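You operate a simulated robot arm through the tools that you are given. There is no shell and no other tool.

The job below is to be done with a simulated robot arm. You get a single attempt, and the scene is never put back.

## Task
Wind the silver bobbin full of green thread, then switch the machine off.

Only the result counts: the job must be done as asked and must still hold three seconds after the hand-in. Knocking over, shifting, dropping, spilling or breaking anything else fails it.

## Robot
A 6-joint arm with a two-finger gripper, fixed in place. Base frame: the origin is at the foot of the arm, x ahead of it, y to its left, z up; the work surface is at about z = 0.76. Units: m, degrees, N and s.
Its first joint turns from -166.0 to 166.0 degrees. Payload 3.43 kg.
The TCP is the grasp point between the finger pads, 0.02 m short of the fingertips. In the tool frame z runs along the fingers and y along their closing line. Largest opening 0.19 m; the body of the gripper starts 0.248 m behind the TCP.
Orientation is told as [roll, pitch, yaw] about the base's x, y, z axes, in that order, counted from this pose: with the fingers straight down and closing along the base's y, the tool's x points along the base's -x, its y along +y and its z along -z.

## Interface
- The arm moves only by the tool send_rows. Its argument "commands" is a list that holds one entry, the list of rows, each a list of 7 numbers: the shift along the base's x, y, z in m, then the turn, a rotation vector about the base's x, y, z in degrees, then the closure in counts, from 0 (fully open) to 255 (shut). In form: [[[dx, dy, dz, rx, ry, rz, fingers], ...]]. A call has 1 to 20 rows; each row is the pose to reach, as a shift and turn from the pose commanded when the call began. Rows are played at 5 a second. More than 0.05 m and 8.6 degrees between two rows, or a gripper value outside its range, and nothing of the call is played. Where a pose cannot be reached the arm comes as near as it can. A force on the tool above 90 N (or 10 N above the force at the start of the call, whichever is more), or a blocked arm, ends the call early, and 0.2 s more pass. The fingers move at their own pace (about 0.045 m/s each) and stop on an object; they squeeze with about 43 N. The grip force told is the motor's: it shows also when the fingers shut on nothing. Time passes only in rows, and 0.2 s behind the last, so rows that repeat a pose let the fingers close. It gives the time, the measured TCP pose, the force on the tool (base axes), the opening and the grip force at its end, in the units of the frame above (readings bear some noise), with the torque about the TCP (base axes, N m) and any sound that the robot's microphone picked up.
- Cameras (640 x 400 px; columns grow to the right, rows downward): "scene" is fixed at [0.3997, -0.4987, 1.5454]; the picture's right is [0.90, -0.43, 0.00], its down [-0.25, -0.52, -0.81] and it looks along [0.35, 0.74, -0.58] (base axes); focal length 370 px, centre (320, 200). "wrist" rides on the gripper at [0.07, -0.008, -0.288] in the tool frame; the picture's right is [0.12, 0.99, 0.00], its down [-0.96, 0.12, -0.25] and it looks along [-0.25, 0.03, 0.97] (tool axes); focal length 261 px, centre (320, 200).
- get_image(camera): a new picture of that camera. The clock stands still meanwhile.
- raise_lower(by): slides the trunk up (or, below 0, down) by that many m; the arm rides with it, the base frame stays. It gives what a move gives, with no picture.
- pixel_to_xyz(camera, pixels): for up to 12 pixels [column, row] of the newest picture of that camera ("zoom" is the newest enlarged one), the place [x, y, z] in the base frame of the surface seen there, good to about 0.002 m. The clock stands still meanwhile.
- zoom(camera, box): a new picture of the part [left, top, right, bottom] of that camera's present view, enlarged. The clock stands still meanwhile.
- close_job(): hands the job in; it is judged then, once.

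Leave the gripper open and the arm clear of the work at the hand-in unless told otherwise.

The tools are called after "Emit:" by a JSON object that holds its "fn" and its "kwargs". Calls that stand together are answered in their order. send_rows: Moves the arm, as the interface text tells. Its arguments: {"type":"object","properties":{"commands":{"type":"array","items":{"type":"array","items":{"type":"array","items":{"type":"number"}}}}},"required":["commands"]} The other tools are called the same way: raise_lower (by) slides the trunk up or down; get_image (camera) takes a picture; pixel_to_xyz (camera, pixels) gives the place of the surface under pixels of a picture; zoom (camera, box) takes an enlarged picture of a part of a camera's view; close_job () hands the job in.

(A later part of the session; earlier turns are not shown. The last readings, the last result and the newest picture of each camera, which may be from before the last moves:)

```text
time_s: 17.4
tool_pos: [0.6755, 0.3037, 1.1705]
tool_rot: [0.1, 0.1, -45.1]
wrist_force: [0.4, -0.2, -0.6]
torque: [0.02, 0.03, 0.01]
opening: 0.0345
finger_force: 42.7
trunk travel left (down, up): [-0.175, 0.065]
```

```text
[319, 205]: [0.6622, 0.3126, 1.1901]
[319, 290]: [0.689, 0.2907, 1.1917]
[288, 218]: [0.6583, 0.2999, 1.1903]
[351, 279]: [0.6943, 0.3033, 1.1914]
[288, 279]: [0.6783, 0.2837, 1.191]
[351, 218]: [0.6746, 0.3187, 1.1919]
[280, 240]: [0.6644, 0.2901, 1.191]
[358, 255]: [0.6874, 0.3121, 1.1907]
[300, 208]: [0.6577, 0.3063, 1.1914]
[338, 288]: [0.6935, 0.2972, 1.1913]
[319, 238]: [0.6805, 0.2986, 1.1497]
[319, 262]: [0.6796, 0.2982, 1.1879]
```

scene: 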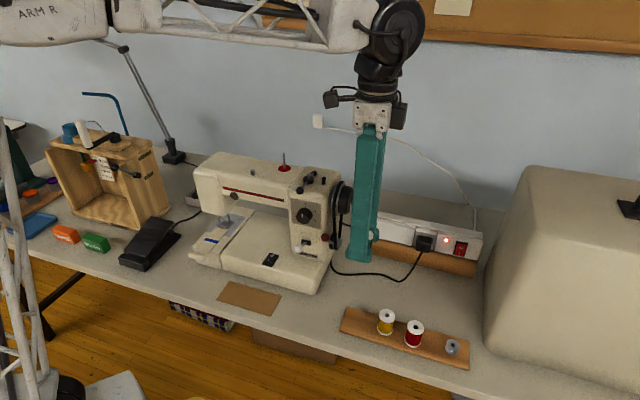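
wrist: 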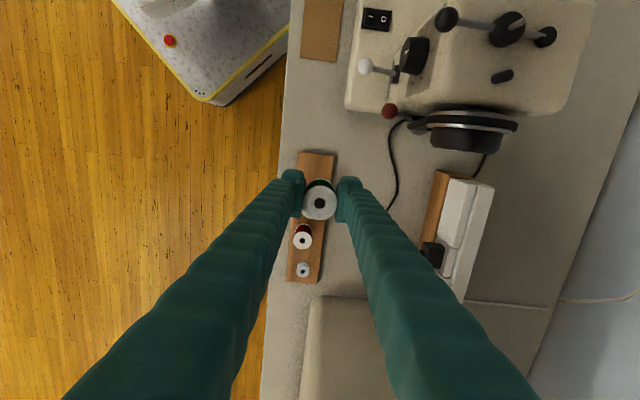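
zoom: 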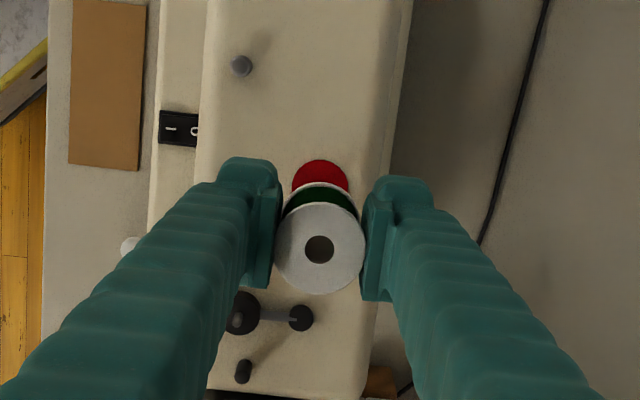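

The rim centre is (0.676, 0.3015) and the pin is at about (0.677, 0.303). I'll nudge it slightly and lower carefully onto the pin in small steps.

Emit:
{"fn": "send_rows", "kwargs": {"commands": [[[0.0006, 0.001, -0.02, 0, 0, 0, 255], [0.0006, 0.001, -0.035, 0, 0, 0, 255], [0.0006, 0.001, -0.045, 0, 0, 0, 255], [0.0006, 0.001, -0.052, 0, 0, 0, 255], [0.0006, 0.001, -0.058, 0, 0, 0, 255]]]}}

Emit:
{"fn": "zoom", "kwargs": {"camera": "scene", "box": [254, 105, 318, 180]}}

Emit:
{"fn": "zoom", "kwargs": {"camera": "wrist", "box": [270, 150, 370, 230]}}

```text
time_s: 18.6
tool_pos: [0.6761, 0.3042, 1.1124]
tool_rot: [0.0, 0.1, -45.0]
wrist_force: [-0.5, -0.4, -0.3]
torque: [0.01, 0.02, 0.0]
opening: 0.0345
finger_force: 42.7
trunk travel left (down, up): [-0.175, 0.065]
```

```text
5.33 times, centred on (286, 142) of scene
```

zoom: 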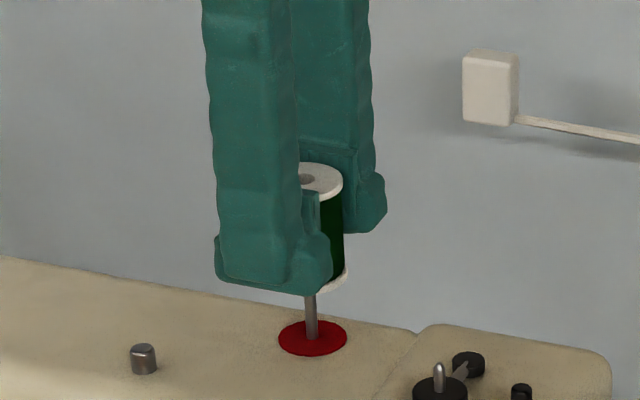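

```text
5.00 times, centred on (320, 190) of wrist
```

zoom: 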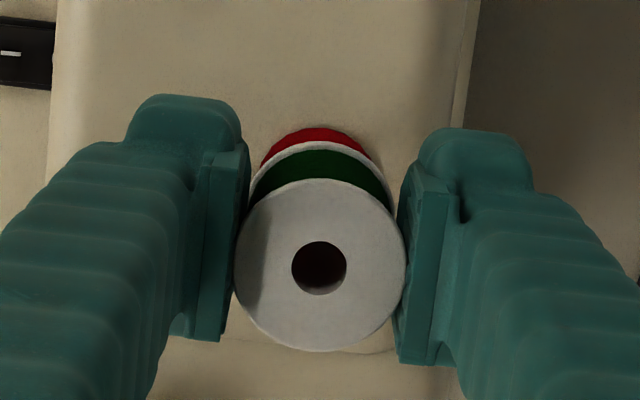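

The pin entered the hole with no force. I'll lower the rest of the way.

Emit:
{"fn": "send_rows", "kwargs": {"commands": [[[0, 0, -0.01, 0, 0, 0, 255], [0, 0, -0.02, 0, 0, 0, 255], [0, 0, -0.027, 0, 0, 0, 255], [0, 0, -0.031, 0, 0, 0, 255], [0, 0, -0.033, 0, 0, 0, 255]]]}}

Emit:
{"fn": "zoom", "kwargs": {"camera": "scene", "box": [254, 105, 318, 180]}}

```text
time_s: 19.8
tool_pos: [0.6757, 0.3052, 1.0798]
tool_rot: [0.1, 0.1, -45.0]
wrist_force: [0.2, 0.0, -0.1]
torque: [0.01, -0.03, -0.02]
opening: 0.0345
finger_force: 42.4
trunk travel left (down, up): [-0.175, 0.065]
```

```text
5.33 times, centred on (286, 142) of scene
```

zoom: 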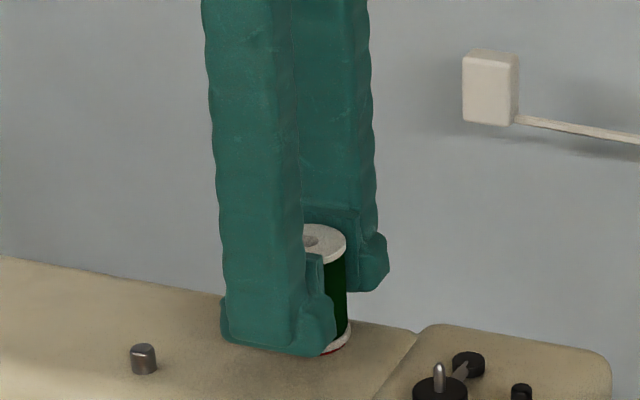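

The spool is down on the red disc. I'll release it, open enough for the fingers to clear, and rise.

Emit:
{"fn": "send_rows", "kwargs": {"commands": [[[0, 0, 0, 0, 0, 0, 170], [0, 0, 0, 0, 0, 0, 170], [0, 0, 0, 0, 0, 0, 170], [0, 0, 0.01, 0, 0, 0, 170], [0, 0, 0.05, 0, 0, 0, 170], [0, 0, 0.091, 0, 0, 0, 170]]]}}

Emit:
{"fn": "zoom", "kwargs": {"camera": "scene", "box": [254, 105, 318, 180]}}

Emit:
{"fn": "get_image", "kwargs": {"camera": "wrist"}}

```text
time_s: 21.1
tool_pos: [0.6767, 0.3054, 1.1697]
tool_rot: [0.0, 0.1, -45.0]
wrist_force: [-0.2, -0.1, -1.0]
torque: [-0.03, 0.04, 0.01]
opening: 0.0632
finger_force: 0.1
trunk travel left (down, up): [-0.175, 0.065]
```

```text
5.33 times, centred on (286, 142) of scene
```

zoom: 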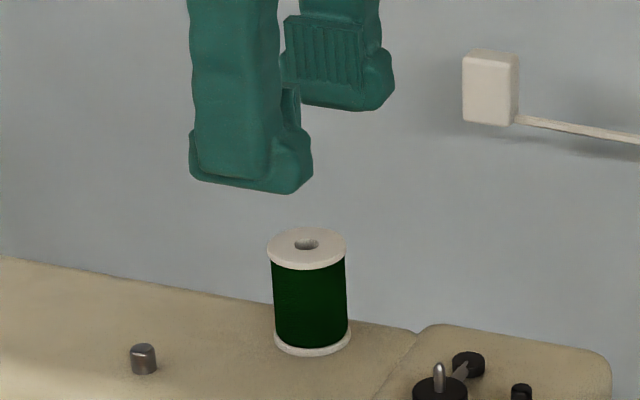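

```text
taken
```

wrist: 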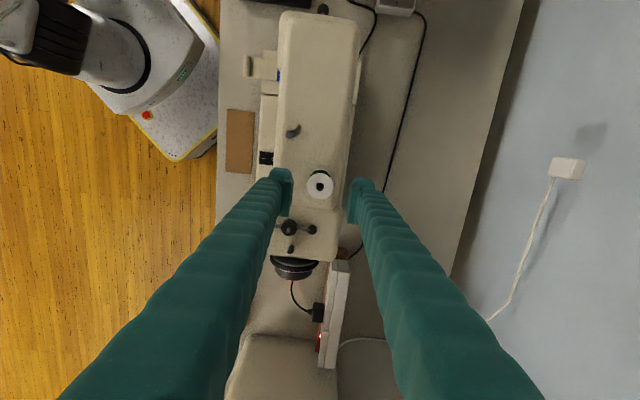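

The spool is seated on its pin. For the bobbin I'll go back over the rack by the same high route and then descend.

Emit:
{"fn": "send_rows", "kwargs": {"commands": [[[0.0067, -0.0394, 0, 0, 0, 0, 150], [0.0134, -0.0788, 0, 0, 0, 0, 150], [0.0201, -0.1182, 0, 0, 0, 0, 150], [0.0268, -0.1576, 0, 0, 0, 0, 150], [0.0335, -0.197, 0, 0, 0, 0, 150], [0.0402, -0.2364, 0, 0, 0, 0, 150], [0.0469, -0.2758, 0, 0, 0, 0, 150], [0.0536, -0.3152, 0, 0, 0, 0, 150], [0.0536, -0.3152, -0.05, 0, 0, 0, 150], [0.0536, -0.3152, -0.1, 0, 0, 0, 150], [0.0536, -0.3152, -0.15, 0, 0, 0, 150], [0.0536, -0.3152, -0.2, 0, 0, 0, 150], [0.0536, -0.3152, -0.23, 0, 0, 0, 150], [0.085, -0.349, -0.23, 0, 0, 0, 150], [0.116, -0.383, -0.23, 0, 0, 0, 150], [0.147, -0.417, -0.23, 0, 0, 0, 150], [0.178, -0.451, -0.23, 0, 0, 0, 150], [0.209, -0.4853, -0.23, 0, 0, 0, 150], [0.209, -0.4853, -0.23, 0, 0, 0, 150]]]}}

Emit:
{"fn": "get_image", "kwargs": {"camera": "wrist"}}

Emit:
{"fn": "get_image", "kwargs": {"camera": "scene"}}

```text
time_s: 25.1
tool_pos: [0.8861, -0.1824, 0.9403]
tool_rot: [0.1, 0.2, -45.1]
wrist_force: [0.0, -0.5, 0.0]
torque: [0.01, 0.04, 0.0]
opening: 0.0782
finger_force: 0.0
trunk travel left (down, up): [-0.175, 0.065]
```

```text
taken
```

wrist: 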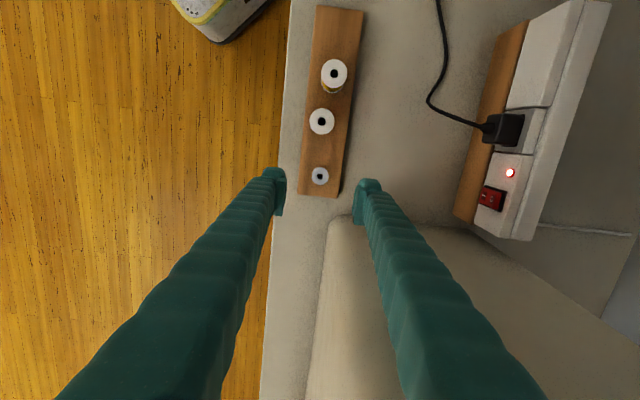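

```text
taken
```

scene: 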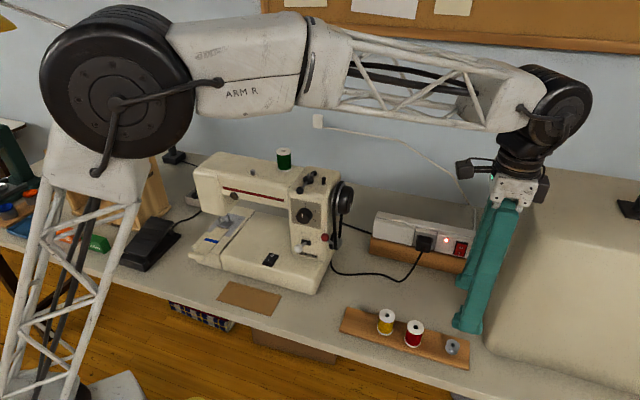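

The bobbin shows at wrist (320,176). I'll zoom and measure its rim.

Emit:
{"fn": "zoom", "kwargs": {"camera": "wrist", "box": [296, 158, 344, 194]}}

```text
11.11 times, centred on (320, 176) of wrist
```

zoom: 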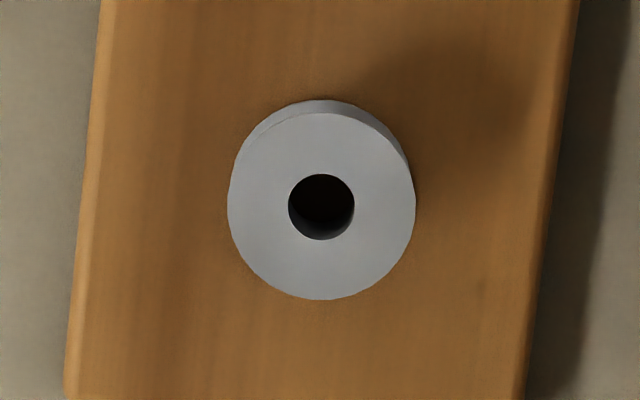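

Emit:
{"fn": "pixel_to_xyz", "kwargs": {"camera": "zoom", "pixels": [[232, 206], [412, 206], [321, 120], [321, 295], [258, 144], [386, 270], [258, 270], [386, 144]]}}

```text
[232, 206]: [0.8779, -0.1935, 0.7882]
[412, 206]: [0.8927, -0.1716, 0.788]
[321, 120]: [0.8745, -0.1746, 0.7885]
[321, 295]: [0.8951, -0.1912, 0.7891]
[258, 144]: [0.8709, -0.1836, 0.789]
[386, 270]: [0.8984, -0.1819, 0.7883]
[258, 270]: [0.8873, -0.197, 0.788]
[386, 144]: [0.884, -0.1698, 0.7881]
```

The bobbin is centred under the tool. I'll lower to TCP z ≈ 0.7935, so the tips sit just above the rack, and then close.

Emit:
{"fn": "send_rows", "kwargs": {"commands": [[[0, 0, -0.04, 0, 0, 0, 170], [0, 0, -0.08, 0, 0, 0, 170], [0, 0, -0.11, 0, 0, 0, 170], [0, 0, -0.13, 0, 0, 0, 170], [0, 0, -0.14, 0, 0, 0, 170], [0, 0, -0.1465, 0, 0, 0, 170], [0, 0, -0.1465, 0, 0, 0, 170]]]}}

Emit:
{"fn": "zoom", "kwargs": {"camera": "wrist", "box": [220, 130, 420, 260]}}

Emit:
{"fn": "zoom", "kwargs": {"camera": "scene", "box": [400, 290, 500, 370]}}

```text
time_s: 26.8
tool_pos: [0.8861, -0.1815, 0.7937]
tool_rot: [0.2, 0.1, -45.0]
wrist_force: [0.2, -0.3, 0.0]
torque: [-0.01, 0.03, 0.0]
opening: 0.0632
finger_force: 0.0
trunk travel left (down, up): [-0.175, 0.065]
```

```text
3.08 times, centred on (320, 195) of wrist
```

zoom: 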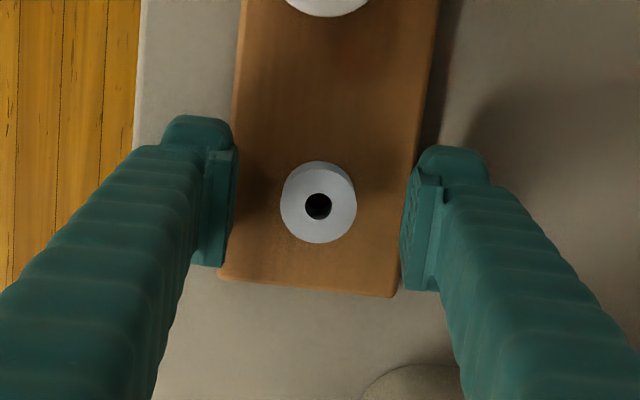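

```text
5.00 times, centred on (450, 330) of scene
```

zoom: 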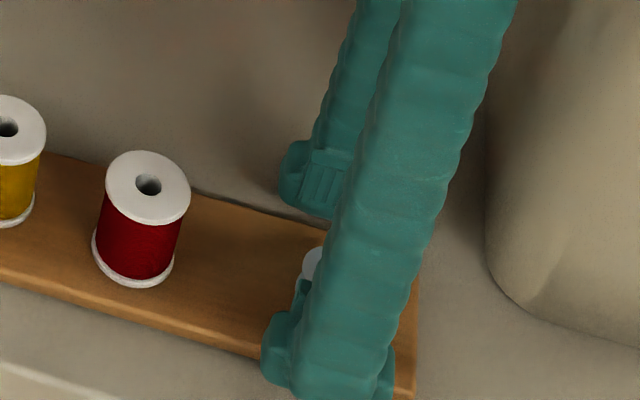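

Both fingers are clear and there is no contact force. Closing on the bobbin now.

Emit:
{"fn": "send_rows", "kwargs": {"commands": [[[0, 0, 0, 0, 0, 0, 255], [0, 0, 0, 0, 0, 0, 255], [0, 0, 0, 0, 0, 0, 255], [0, 0, 0, 0, 0, 0, 255]]]}}

Emit:
{"fn": "zoom", "kwargs": {"camera": "wrist", "box": [270, 150, 370, 230]}}

```text
time_s: 27.8
tool_pos: [0.8865, -0.1817, 0.7947]
tool_rot: [0.0, 0.2, -45.0]
wrist_force: [0.8, 0.0, -0.6]
torque: [-0.04, -0.01, -0.01]
opening: 0.0253
finger_force: 42.6
trunk travel left (down, up): [-0.175, 0.065]
```

```text
5.00 times, centred on (320, 190) of wrist
```

zoom: 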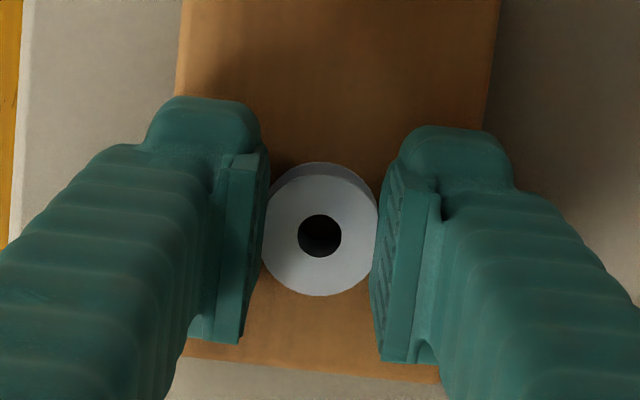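

The bobbin is gripped at 25.3 mm. I'll lift it, retrace over the rack, rise, and cross to above the winder spindle.

Emit:
{"fn": "send_rows", "kwargs": {"commands": [[[0, 0, 0.04, 0, 0, 0, 255], [0, 0, 0.09, 0, 0, 0, 255], [0, 0, 0.14, 0, 0, 0, 255], [-0.0312, 0.034, 0.147, 0, 0, 0, 255], [-0.0624, 0.068, 0.147, 0, 0, 0, 255], [-0.0936, 0.102, 0.147, 0, 0, 0, 255], [-0.1248, 0.136, 0.147, 0, 0, 0, 255], [-0.156, 0.17, 0.147, 0, 0, 0, 255], [-0.156, 0.17, 0.195, 0, 0, 0, 255], [-0.156, 0.17, 0.243, 0, 0, 0, 255], [-0.156, 0.17, 0.291, 0, 0, 0, 255], [-0.156, 0.17, 0.339, 0, 0, 0, 255], [-0.156, 0.17, 0.3765, 0, 0, 0, 255], [-0.16, 0.208, 0.3765, 0, 0, 0, 255], [-0.164, 0.246, 0.3765, 0, 0, 0, 255], [-0.168, 0.284, 0.3765, 0, 0, 0, 255], [-0.172, 0.322, 0.3765, 0, 0, 0, 255], [-0.176, 0.36, 0.3765, 0, 0, 0, 255], [-0.1793, 0.397, 0.3765, 0, 0, 0, 255], [-0.1793, 0.397, 0.3765, 0, 0, 0, 255]]]}}

Emit:
{"fn": "zoom", "kwargs": {"camera": "wrist", "box": [270, 150, 370, 230]}}

Emit:
{"fn": "zoom", "kwargs": {"camera": "scene", "box": [270, 110, 350, 210]}}

```text
time_s: 31.9
tool_pos: [0.7054, 0.2162, 1.169]
tool_rot: [0.1, 0.1, -45.0]
wrist_force: [0.6, 0.3, -0.5]
torque: [-0.02, -0.03, 0.01]
opening: 0.0251
finger_force: 42.8
trunk travel left (down, up): [-0.175, 0.065]
```

```text
5.00 times, centred on (320, 190) of wrist
```

zoom: 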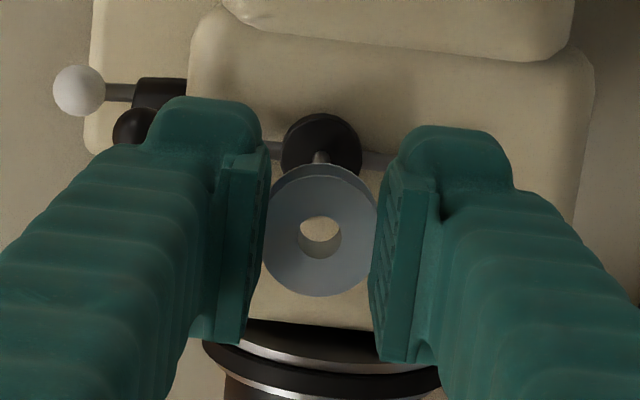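

```text
4.00 times, centred on (310, 160) of scene
```

zoom: 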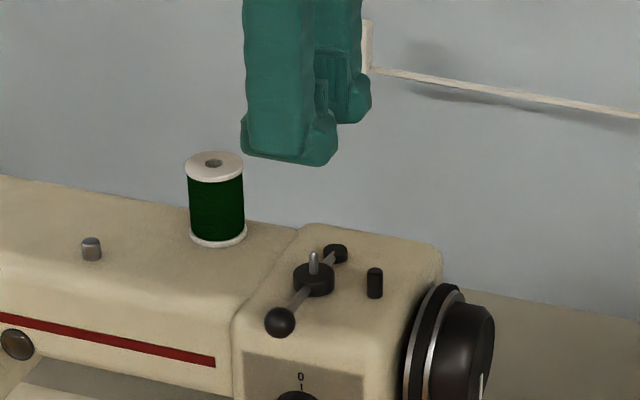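

I'll zoom again on the held bobbin and measure its rim, along with the spindle disc seen behind it.

Emit:
{"fn": "zoom", "kwargs": {"camera": "wrist", "box": [295, 165, 345, 215]}}

```text
8.00 times, centred on (320, 190) of wrist
```

zoom: 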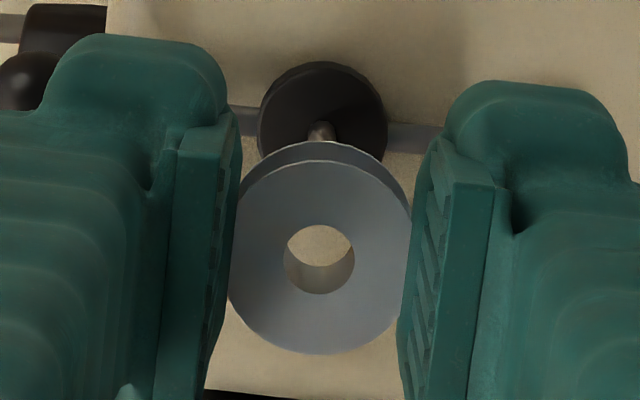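

Emit:
{"fn": "pixel_to_xyz", "kwargs": {"camera": "zoom", "pixels": [[260, 195], [378, 325], [260, 325], [378, 195], [319, 166], [319, 348], [242, 258], [398, 258], [320, 130], [266, 110], [380, 115], [320, 70]]}}

```text
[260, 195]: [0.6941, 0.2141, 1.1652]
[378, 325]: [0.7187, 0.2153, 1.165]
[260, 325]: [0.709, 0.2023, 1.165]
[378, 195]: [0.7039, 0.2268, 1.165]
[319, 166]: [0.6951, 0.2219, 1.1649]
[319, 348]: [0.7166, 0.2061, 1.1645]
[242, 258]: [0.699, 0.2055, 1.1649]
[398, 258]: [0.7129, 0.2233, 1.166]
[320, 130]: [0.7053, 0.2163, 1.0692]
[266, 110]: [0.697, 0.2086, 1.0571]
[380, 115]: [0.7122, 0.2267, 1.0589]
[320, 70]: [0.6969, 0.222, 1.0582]
```

The bobbin centre is (0.7062, 0.2144) and the spindle is (0.7069, 0.215). I'll nudge and lower gently until the pin is inside the hole.

Emit:
{"fn": "send_rows", "kwargs": {"commands": [[[0.0007, 0.0006, -0.03, 0, 0, 0, 255], [0.0007, 0.0006, -0.055, 0, 0, 0, 255], [0.0007, 0.0006, -0.066, 0, 0, 0, 255], [0.0007, 0.0006, -0.073, 0, 0, 0, 255], [0.0007, 0.0006, -0.077, 0, 0, 0, 255], [0.0007, 0.0006, -0.08, 0, 0, 0, 255]]]}}

Emit:
{"fn": "zoom", "kwargs": {"camera": "wrist", "box": [295, 165, 345, 215]}}

Emit:
{"fn": "zoom", "kwargs": {"camera": "scene", "box": [285, 140, 345, 205]}}

```text
time_s: 33.4
tool_pos: [0.7068, 0.2172, 1.0898]
tool_rot: [0.1, 0.1, -44.9]
wrist_force: [0.6, -0.1, -0.6]
torque: [0.0, 0.01, 0.01]
opening: 0.0251
finger_force: 43.1
trunk travel left (down, up): [-0.175, 0.065]
```

```text
8.00 times, centred on (320, 190) of wrist
```

zoom: 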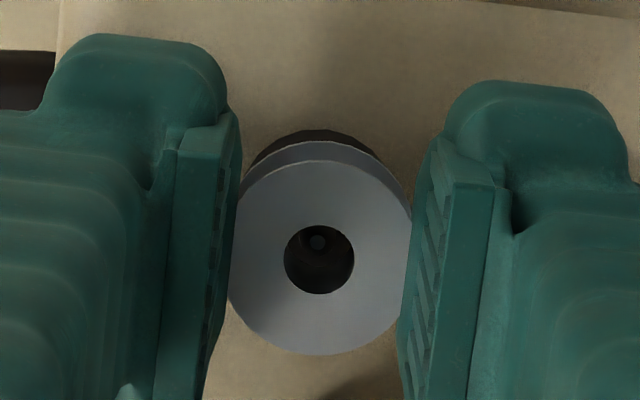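

```text
6.15 times, centred on (315, 172) of scene
```

zoom: 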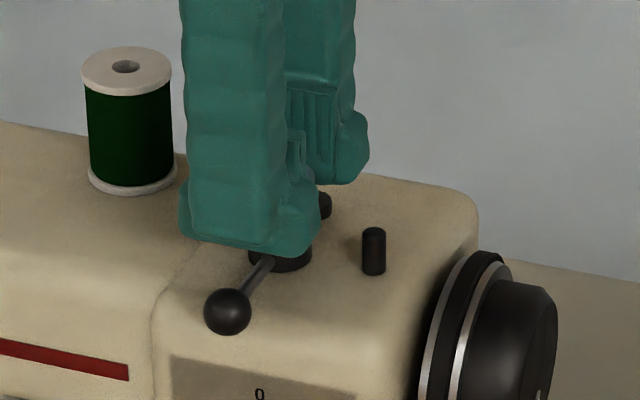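

The pin tip is visible inside the hole at (318,242). I'll lower the last 9 mm onto the disc.

Emit:
{"fn": "send_rows", "kwargs": {"commands": [[[0, 0, -0.003, 0, 0, 0, 255], [0, 0, -0.006, 0, 0, 0, 255], [0, 0, -0.008, 0, 0, 0, 255], [0, 0, -0.0092, 0, 0, 0, 255]]]}}

Emit:
{"fn": "zoom", "kwargs": {"camera": "wrist", "box": [295, 165, 345, 215]}}

Emit:
{"fn": "zoom", "kwargs": {"camera": "scene", "box": [295, 155, 340, 200]}}

```text
time_s: 34.4
tool_pos: [0.7066, 0.2172, 1.0803]
tool_rot: [0.1, 0.1, -45.1]
wrist_force: [0.5, -0.1, -0.3]
torque: [-0.03, 0.01, 0.01]
opening: 0.0248
finger_force: 43.0
trunk travel left (down, up): [-0.175, 0.065]
```

```text
8.00 times, centred on (320, 190) of wrist
```

zoom: 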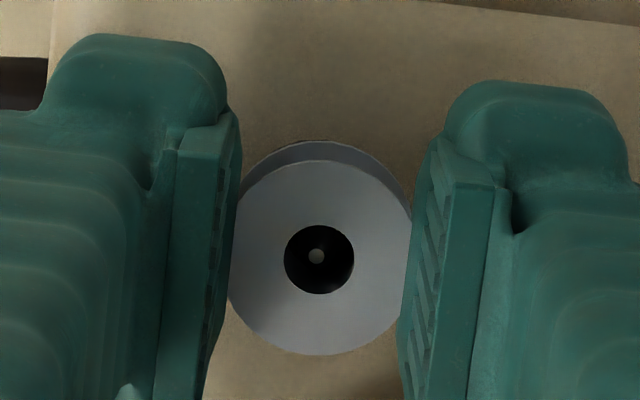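

```text
8.89 times, centred on (318, 178) of scene
```

zoom: 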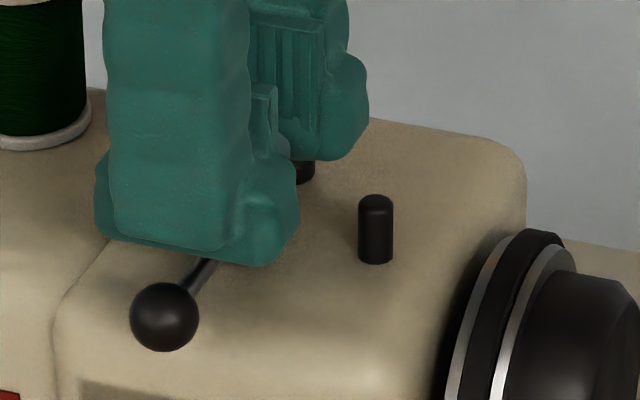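

The pin is centred in the hole and the bobbin is at disc level. I'll open slightly and rise.

Emit:
{"fn": "send_rows", "kwargs": {"commands": [[[0, 0, 0, 0, 0, 0, 200], [0, 0, 0, 0, 0, 0, 200], [0, 0, 0, 0, 0, 0, 200], [0, 0, 0.02, 0, 0, 0, 200], [0, 0, 0.05, 0, 0, 0, 200], [0, 0, 0.089, 0, 0, 0, 200]]]}}

Emit:
{"fn": "zoom", "kwargs": {"camera": "wrist", "box": [270, 150, 370, 230]}}

Emit:
{"fn": "zoom", "kwargs": {"camera": "scene", "box": [270, 140, 350, 200]}}

```text
time_s: 35.8
tool_pos: [0.7072, 0.2165, 1.1695]
tool_rot: [0.0, 0.3, -44.9]
wrist_force: [0.1, -0.7, -0.2]
torque: [-0.01, -0.03, 0.02]
opening: 0.0412
finger_force: 0.0
trunk travel left (down, up): [-0.175, 0.065]
```

```text
5.00 times, centred on (320, 190) of wrist
```

zoom: 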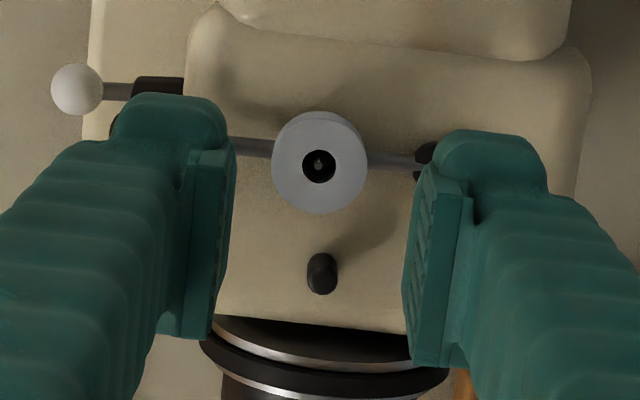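

```text
6.67 times, centred on (310, 170) of scene
```

zoom: 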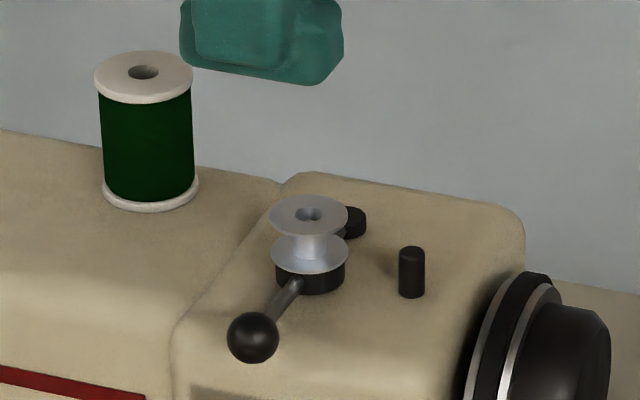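

The bobbin is seated on the spindle. Next I'll swing the winder lever to the right, toward the stop post. I'll close the fingers, come down left of the black ball (u≈0.300, v≈0.588), and check before pushing.

Emit:
{"fn": "send_rows", "kwargs": {"commands": [[[-0.04, -0.006, 0, 0, 0, 0, 255], [-0.0793, -0.0129, 0, 0, 0, 0, 255], [-0.0793, -0.0129, -0.04, 0, 0, 0, 255], [-0.0793, -0.0129, -0.075, 0, 0, 0, 255], [-0.0793, -0.0129, -0.0965, 0, 0, 0, 255], [-0.0793, -0.0129, -0.0965, 0, 0, 0, 255]]]}}

Emit:
{"fn": "zoom", "kwargs": {"camera": "scene", "box": [260, 140, 350, 210]}}

Emit:
{"fn": "zoom", "kwargs": {"camera": "wrist", "box": [220, 130, 420, 260]}}

```text
time_s: 37.1
tool_pos: [0.6274, 0.2034, 1.0744]
tool_rot: [0.1, 0.1, -45.0]
wrist_force: [0.3, -0.1, -0.6]
torque: [0.02, -0.04, 0.01]
opening: 0.0
finger_force: 34.6
trunk travel left (down, up): [-0.175, 0.065]
```

```text
5.71 times, centred on (305, 175) of scene
```

zoom: 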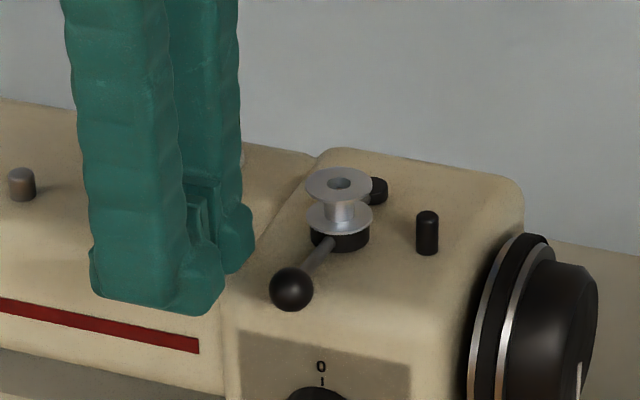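

```text
3.08 times, centred on (320, 195) of wrist
```

zoom: 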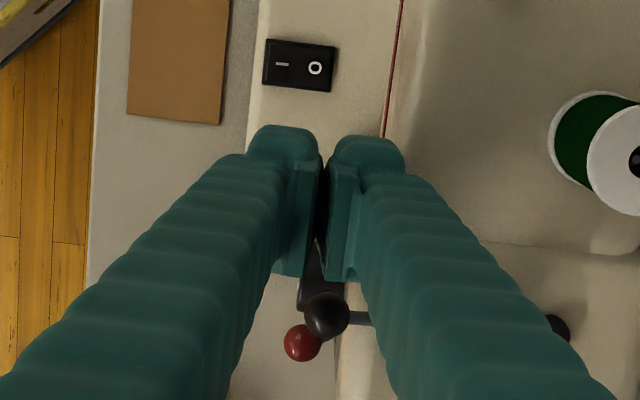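

The closed fingers line up with the ball, which is at wrist-zoom (327,315). I'll push along the bench to the right in small steps and watch the force.

Emit:
{"fn": "send_rows", "kwargs": {"commands": [[[0.0057, -0.0057, 0, 0, 0, 0, 255], [0.0113, -0.0113, 0, 0, 0, 0, 255], [0.0148, -0.0148, 0, 0, 0, 0, 255], [0.0177, -0.0177, 0, 0, 0, 0, 255], [0.0205, -0.0205, 0, 0, 0, 0, 255]]]}}

Emit:
{"fn": "zoom", "kwargs": {"camera": "scene", "box": [260, 140, 350, 210]}}

Emit:
{"fn": "zoom", "kwargs": {"camera": "wrist", "box": [220, 130, 420, 260]}}

```text
time_s: 38.4
tool_pos: [0.6473, 0.1841, 1.0757]
tool_rot: [0.2, 0.1, -45.0]
wrist_force: [0.4, 0.2, 1.0]
torque: [0.02, -0.01, 0.0]
opening: 0.0
finger_force: 34.1
trunk travel left (down, up): [-0.175, 0.065]
```

```text
5.71 times, centred on (305, 175) of scene
```

zoom: 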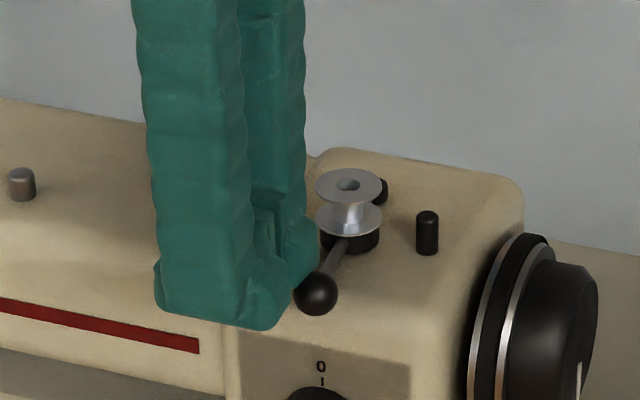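

```text
3.08 times, centred on (320, 195) of wrist
```

zoom: 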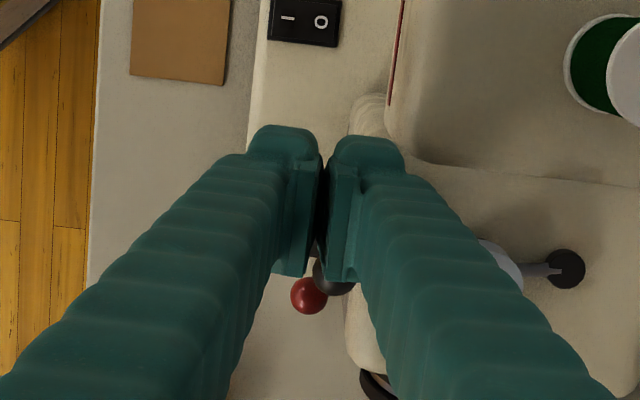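

The lever swings freely, and the ball and bobbin have moved right. I'll keep pushing in small steps.

Emit:
{"fn": "send_rows", "kwargs": {"commands": [[[0.0025, -0.0025, 0, 0, 0, 0, 255], [0.005, -0.005, 0, 0, 0, 0, 255], [0.0075, -0.0075, 0, 0, 0, 0, 255]]]}}

Emit:
{"fn": "zoom", "kwargs": {"camera": "scene", "box": [260, 140, 350, 210]}}

```text
time_s: 39.1
tool_pos: [0.6554, 0.1755, 1.0745]
tool_rot: [0.0, 0.1, -45.0]
wrist_force: [1.0, -0.8, 0.0]
torque: [-0.01, 0.01, 0.0]
opening: 0.0
finger_force: 33.7
trunk travel left (down, up): [-0.175, 0.065]
```

```text
5.71 times, centred on (305, 175) of scene
```

zoom: 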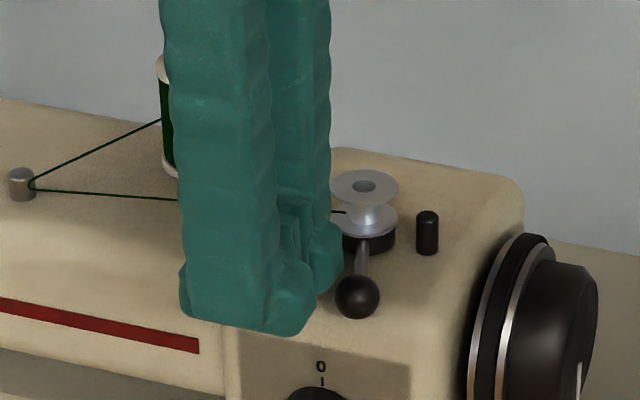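

The lever snapped over on its own, and the green thread now runs from the spool round the guide to the bobbin. I'll rise straight up and check.

Emit:
{"fn": "send_rows", "kwargs": {"commands": [[[-0.003, 0.003, 0.0, 0, 0, 0, 255], [-0.003, 0.003, 0.03, 0, 0, 0, 255], [-0.003, 0.003, 0.07, 0, 0, 0, 255], [-0.003, 0.003, 0.096, 0, 0, 0, 255]]]}}

Emit:
{"fn": "zoom", "kwargs": {"camera": "scene", "box": [240, 140, 360, 210]}}

Emit:
{"fn": "get_image", "kwargs": {"camera": "wrist"}}

```text
time_s: 40.1
tool_pos: [0.6523, 0.1785, 1.1698]
tool_rot: [0.0, 0.2, -45.0]
wrist_force: [0.4, 0.4, -0.1]
torque: [0.04, 0.01, 0.0]
opening: 0.0
finger_force: 34.5
trunk travel left (down, up): [-0.175, 0.065]
```

```text
5.33 times, centred on (300, 175) of scene
```

zoom: 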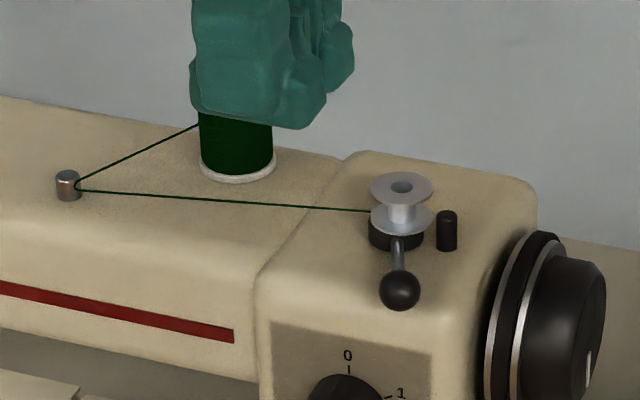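

```text
taken
```

wrist: 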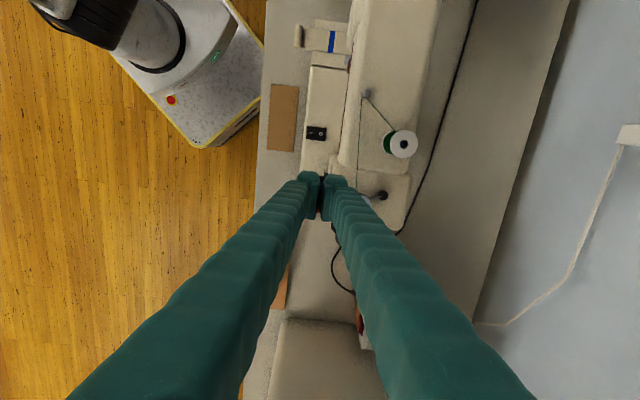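

The winder is engaged and threaded. Next comes the machine switch on the bed. I'll measure how far the overhanging arm and the head stick out above it.

Emit:
{"fn": "get_image", "kwargs": {"camera": "scene"}}

Emit:
{"fn": "pixel_to_xyz", "kwargs": {"camera": "scene", "pixels": [[250, 194], [270, 199], [262, 205], [280, 207], [240, 205], [292, 225], [292, 245], [302, 249], [288, 200], [272, 256], [267, 265], [300, 270]]}}

```text
taken
```

scene: 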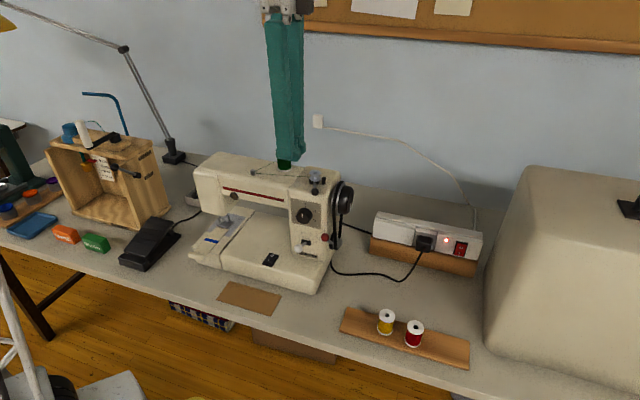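

```text
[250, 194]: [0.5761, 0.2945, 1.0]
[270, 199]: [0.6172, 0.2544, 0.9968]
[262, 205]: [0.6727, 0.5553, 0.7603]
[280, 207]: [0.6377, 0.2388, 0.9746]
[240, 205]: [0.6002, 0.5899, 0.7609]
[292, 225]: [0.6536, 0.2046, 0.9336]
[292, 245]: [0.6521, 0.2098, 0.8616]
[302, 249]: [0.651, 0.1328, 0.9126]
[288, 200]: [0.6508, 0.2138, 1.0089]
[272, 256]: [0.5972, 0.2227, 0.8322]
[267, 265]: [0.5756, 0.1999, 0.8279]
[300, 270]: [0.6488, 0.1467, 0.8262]
```

The beam front is at v≈0.617 and the rocker at u≈0.265, with its I end at v≈0.556 and O end at v≈0.585. I'll press it with the fingers closed and tilted 25°, so only their front edge touches. First I'll turn the tool back to yaw 45 at height, in front of the machine.

Emit:
{"fn": "send_rows", "kwargs": {"commands": [[[-0.01, -0.001, 0, 0, 0, 8.2, 255], [-0.02, -0.002, 0, 0, 0, 16.4, 255], [-0.03, -0.003, 0, 0, 0, 24.6, 255], [-0.04, -0.004, 0, 0, 0, 32.8, 255], [-0.05, -0.005, 0, 0, 0, 41, 255], [-0.06, -0.006, 0, 0, 0, 49.2, 255], [-0.07, -0.007, 0, 0, 0, 57.4, 255], [-0.08, -0.008, 0, 0, 0, 65.6, 255], [-0.09, -0.009, 0, 0, 0, 73.8, 255], [-0.1, -0.01, 0, 0, 0, 82, 255], [-0.111, -0.0125, 0, 0, 0, 90, 255], [-0.111, -0.0125, 0, 0, 0, 90, 255]]]}}

Emit:
{"fn": "send_rows", "kwargs": {"commands": [[[0, 0, 0, 4.4, -4.4, 0, 255], [0, 0, 0, 8.8, -8.8, 0, 255], [0, 0, 0, 13.2, -13.2, 0, 255], [0, 0, 0, 17.68, -17.68, 0, 255], [0, 0, 0, 17.68, -17.68, 0, 255]]]}}

Emit:
{"fn": "get_image", "kwargs": {"camera": "scene"}}

Emit:
{"fn": "get_image", "kwargs": {"camera": "wrist"}}

```text
time_s: 42.8
tool_pos: [0.5413, 0.1666, 1.1696]
tool_rot: [0.1, 0.1, 45.1]
wrist_force: [0.2, 0.4, -0.1]
torque: [-0.03, -0.05, 0.01]
opening: 0.0001
finger_force: 34.6
trunk travel left (down, up): [-0.175, 0.065]
```

```text
time_s: 44.0
tool_pos: [0.5416, 0.1667, 1.1709]
tool_rot: [-0.1, -24.9, 45.0]
wrist_force: [-0.4, 0.0, 0.3]
torque: [-0.01, 0.0, -0.01]
opening: 0.0
finger_force: 33.6
trunk travel left (down, up): [-0.175, 0.065]
```

```text
taken
```

scene: 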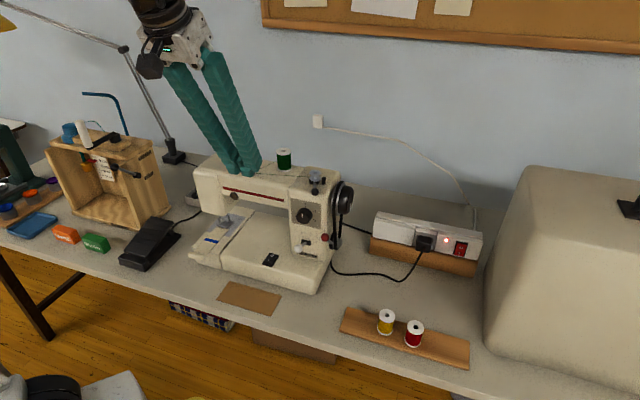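

```text
taken
```

wrist: 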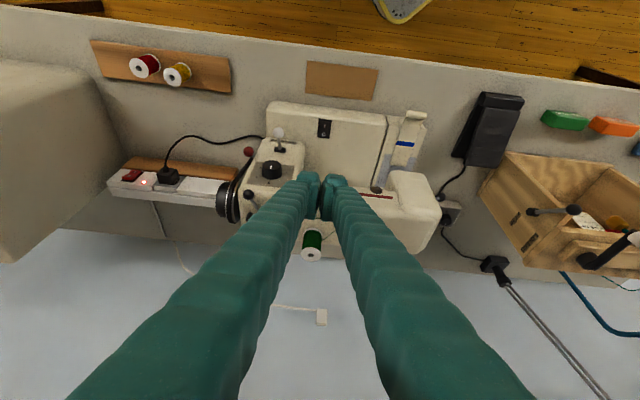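

The tilt came out right. I'll descend in front of the machine, then slide in over the rocker's I end and stop just above it.

Emit:
{"fn": "send_rows", "kwargs": {"commands": [[[0, 0, -0.045, 0, 0, 0, 255], [0, 0, -0.09, 0, 0, 0, 255], [0, 0, -0.135, 0, 0, 0, 255], [0, 0, -0.18, 0, 0, 0, 255], [0, 0, -0.225, 0, 0, 0, 255], [0, 0, -0.265, 0, 0, 0, 255], [0.02, 0.02, -0.27, 0, 0, 0, 255], [0.04, 0.04, -0.275, 0, 0, 0, 255], [0.0467, 0.0467, -0.285, 0, 0, 0, 255], [0.0467, 0.0467, -0.293, 0, 0, 0, 255], [0.0467, 0.0467, -0.293, 0, 0, 0, 255]]]}}

Emit:
{"fn": "zoom", "kwargs": {"camera": "scene", "box": [230, 215, 320, 285]}}

Emit:
{"fn": "zoom", "kwargs": {"camera": "wrist", "box": [260, 110, 380, 230]}}

```text
time_s: 46.4
tool_pos: [0.5864, 0.2127, 0.876]
tool_rot: [0.0, -24.8, 45.0]
wrist_force: [0.3, 0.5, 0.8]
torque: [0.01, -0.04, -0.01]
opening: 0.0
finger_force: 34.1
trunk travel left (down, up): [-0.175, 0.065]
```

```text
5.71 times, centred on (275, 250) of scene
```

zoom: 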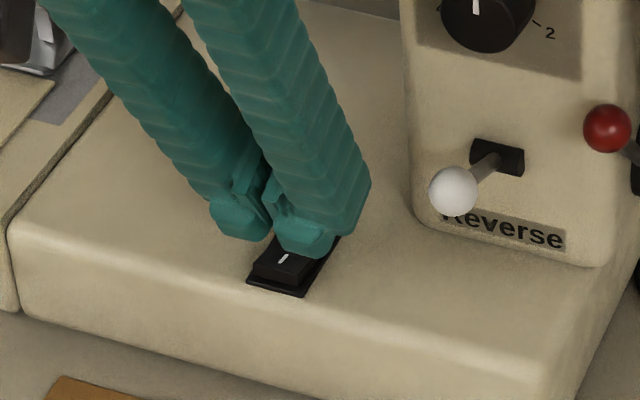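

```text
3.33 times, centred on (320, 170) of wrist
```

zoom: 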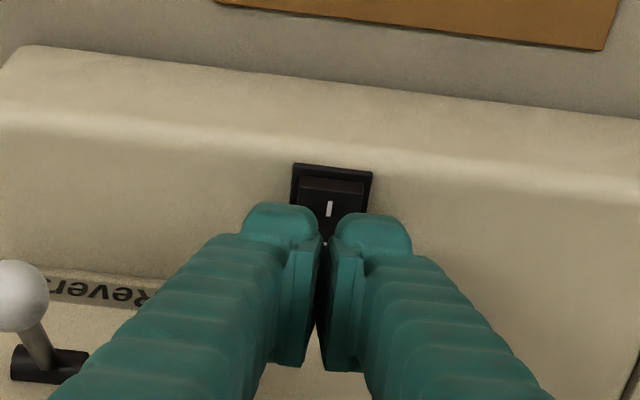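

The fingertip edge is a few mm too far forward relative to the I end. I'll shift 7 mm toward the machine and press down in small steps.

Emit:
{"fn": "send_rows", "kwargs": {"commands": [[[0.005, 0.005, 0, 0, 0, 0, 255], [0.005, 0.005, -0.007, 0, 0, 0, 255], [0.005, 0.005, -0.011, 0, 0, 0, 255], [0.005, 0.005, -0.014, 0, 0, 0, 255], [0.005, 0.005, -0.016, 0, 0, 0, 255]]]}}

Emit:
{"fn": "zoom", "kwargs": {"camera": "wrist", "box": [260, 110, 380, 230]}}

Emit:
{"fn": "zoom", "kwargs": {"camera": "scene", "box": [250, 235, 300, 275]}}

```text
time_s: 47.5
tool_pos: [0.5935, 0.219, 0.8606]
tool_rot: [0.2, -25.0, 45.0]
wrist_force: [-0.8, -0.4, 0.2]
torque: [-0.01, -0.01, -0.02]
opening: 0.0002
finger_force: 33.9
trunk travel left (down, up): [-0.175, 0.065]
```

```text
3.33 times, centred on (320, 170) of wrist
```

zoom: 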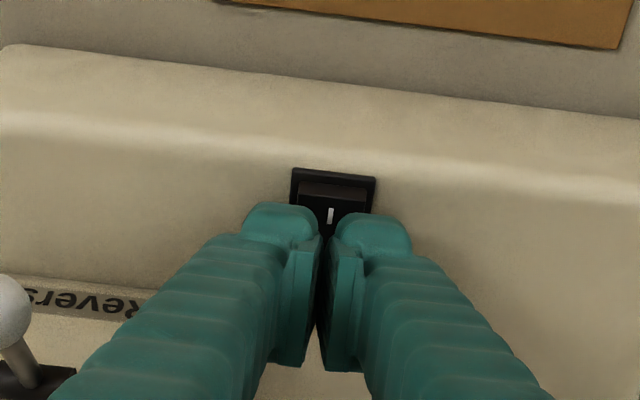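

```text
10.00 times, centred on (275, 255) of scene
```

zoom: 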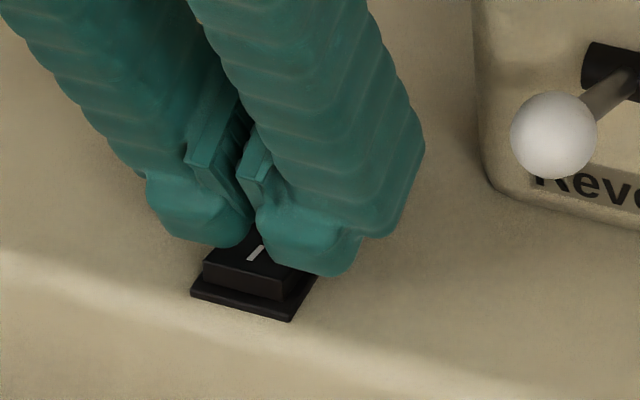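

There is no contact yet, and the tips sit at about the letter I. I'll shift 4 mm forward for leverage and continue down.

Emit:
{"fn": "send_rows", "kwargs": {"commands": [[[-0.003, -0.003, 0, 0, 0, 0, 255], [-0.003, -0.003, -0.003, 0, 0, 0, 255], [-0.003, -0.003, -0.006, 0, 0, 0, 255], [-0.003, -0.003, -0.008, 0, 0, 0, 255]]]}}

Emit:
{"fn": "zoom", "kwargs": {"camera": "wrist", "box": [260, 110, 380, 230]}}

Emit:
{"fn": "zoom", "kwargs": {"camera": "scene", "box": [250, 235, 300, 275]}}

```text
time_s: 48.5
tool_pos: [0.5895, 0.2141, 0.8561]
tool_rot: [0.0, -25.1, 45.2]
wrist_force: [-12.7, -4.8, 47.5]
torque: [-0.31, 0.51, 0.05]
opening: 0.0058
finger_force: 34.9
trunk travel left (down, up): [-0.175, 0.065]
```

```text
3.33 times, centred on (320, 170) of wrist
```

zoom: 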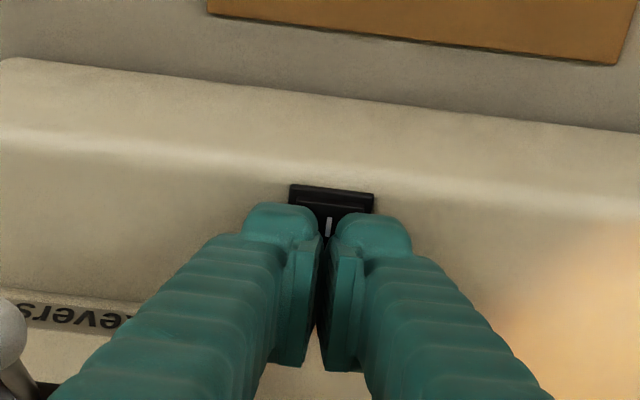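

```text
10.00 times, centred on (275, 255) of scene
```

zoom: 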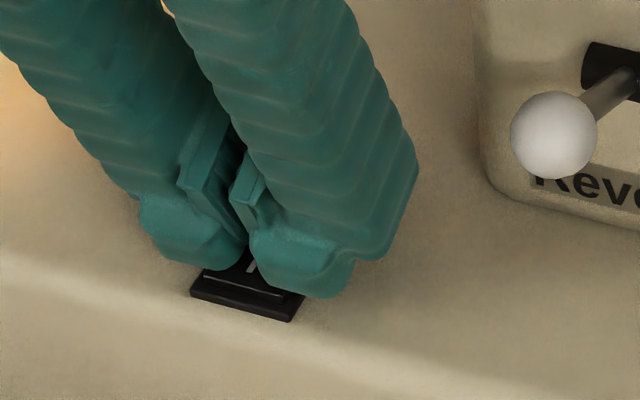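

The rocker went over, as the machine's sewing lamp now glows at the left. I'll back off upward and out to the front.

Emit:
{"fn": "send_rows", "kwargs": {"commands": [[[0, 0, 0.008, 0, 0, 0, 255], [0, 0, 0.02, 0, 0, 0, 255], [-0.02, -0.02, 0.05, 0, 0, 0, 255], [-0.045, -0.045, 0.08, 0, 0, 0, 255]]]}}

Emit:
{"fn": "get_image", "kwargs": {"camera": "scene"}}

Emit:
{"fn": "zoom", "kwargs": {"camera": "scene", "box": [250, 235, 300, 275]}}

Emit:
{"fn": "zoom", "kwargs": {"camera": "scene", "box": [240, 140, 360, 210]}}

Emit:
{"fn": "zoom", "kwargs": {"camera": "scene", "box": [110, 205, 200, 275]}}

```text
time_s: 49.5
tool_pos: [0.5463, 0.1704, 0.9313]
tool_rot: [0.1, -24.8, 45.0]
wrist_force: [0.9, 0.0, -1.0]
torque: [0.04, 0.13, 0.1]
opening: 0.0
finger_force: 34.4
trunk travel left (down, up): [-0.175, 0.065]
```

```text
taken
```

scene: 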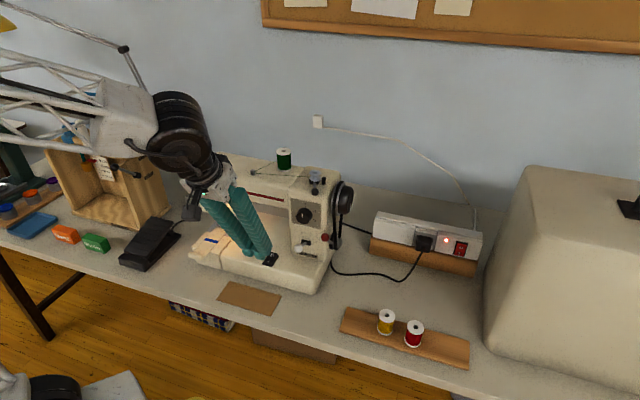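

```text
10.00 times, centred on (275, 255) of scene
```

zoom: 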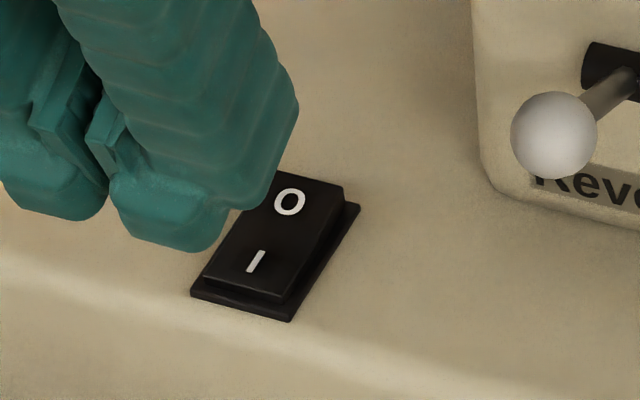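

```text
5.33 times, centred on (300, 175) of scene
```

zoom: 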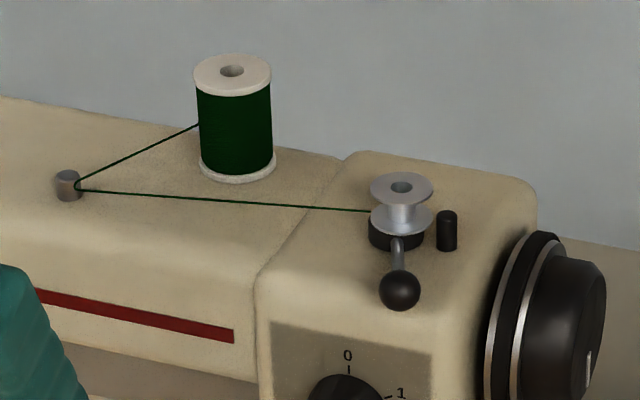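

```text
5.71 times, centred on (155, 240) of scene
```

zoom: 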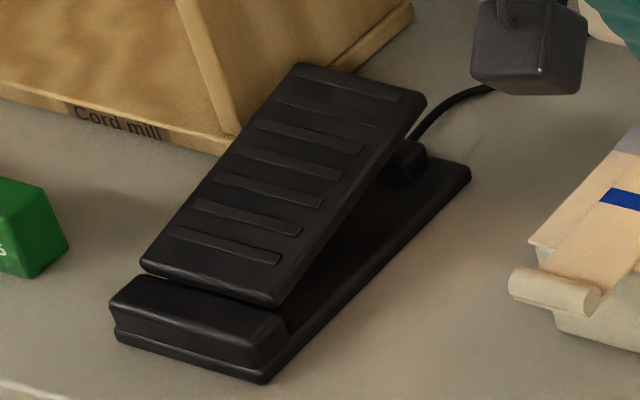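

The machine is on. The pedal plate is hinged at its front end and raised at the back. I'll measure the plate.

Emit:
{"fn": "pixel_to_xyz", "kwargs": {"camera": "zoom", "pixels": [[150, 262], [275, 297], [210, 275], [240, 220], [270, 185], [310, 135], [340, 100], [300, 68], [420, 98], [360, 80], [460, 175], [255, 370]]}}

```text
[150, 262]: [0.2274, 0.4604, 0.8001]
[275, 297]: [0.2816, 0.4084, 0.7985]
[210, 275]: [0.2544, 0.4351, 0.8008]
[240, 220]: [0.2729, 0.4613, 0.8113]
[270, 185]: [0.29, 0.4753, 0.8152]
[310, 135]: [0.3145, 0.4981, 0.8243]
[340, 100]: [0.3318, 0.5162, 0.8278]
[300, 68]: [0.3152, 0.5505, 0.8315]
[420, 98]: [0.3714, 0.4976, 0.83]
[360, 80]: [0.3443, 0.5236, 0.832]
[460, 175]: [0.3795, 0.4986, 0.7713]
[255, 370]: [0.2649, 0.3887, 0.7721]
```

The plate centre is at u≈-0.127. Its front edge is at v 0.486 (z 0.80) and its back edge at v 0.612 (z 0.832). I'll measure the neighbouring wooden box for clearance.

Emit:
{"fn": "pixel_to_xyz", "kwargs": {"camera": "scene", "pixels": [[124, 228], [168, 210], [120, 165], [145, 150], [150, 160], [160, 190], [137, 176], [115, 170], [92, 140], [173, 155], [188, 195], [200, 205]]}}

Emit:
{"fn": "zoom", "kwargs": {"camera": "scene", "box": [40, 100, 220, 250]}}

```text
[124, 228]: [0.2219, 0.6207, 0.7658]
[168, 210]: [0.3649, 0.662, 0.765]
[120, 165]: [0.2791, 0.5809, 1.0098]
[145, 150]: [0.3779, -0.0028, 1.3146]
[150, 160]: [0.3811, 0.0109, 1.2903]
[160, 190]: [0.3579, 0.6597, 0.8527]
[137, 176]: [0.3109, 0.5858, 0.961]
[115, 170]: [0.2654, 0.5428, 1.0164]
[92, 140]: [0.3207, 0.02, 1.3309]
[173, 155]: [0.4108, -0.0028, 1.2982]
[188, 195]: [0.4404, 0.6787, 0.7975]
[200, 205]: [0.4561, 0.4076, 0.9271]
```

```text
2.67 times, centred on (130, 175) of scene
```

zoom: 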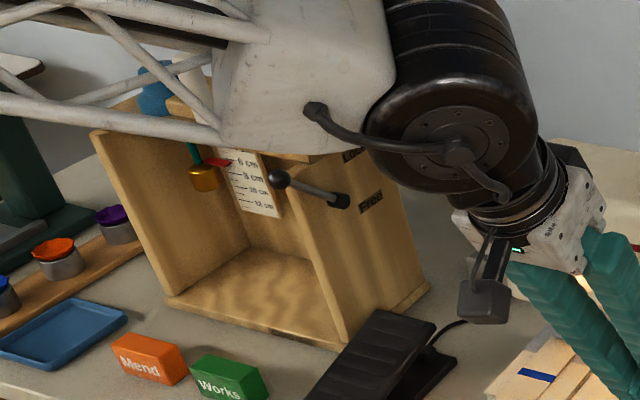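

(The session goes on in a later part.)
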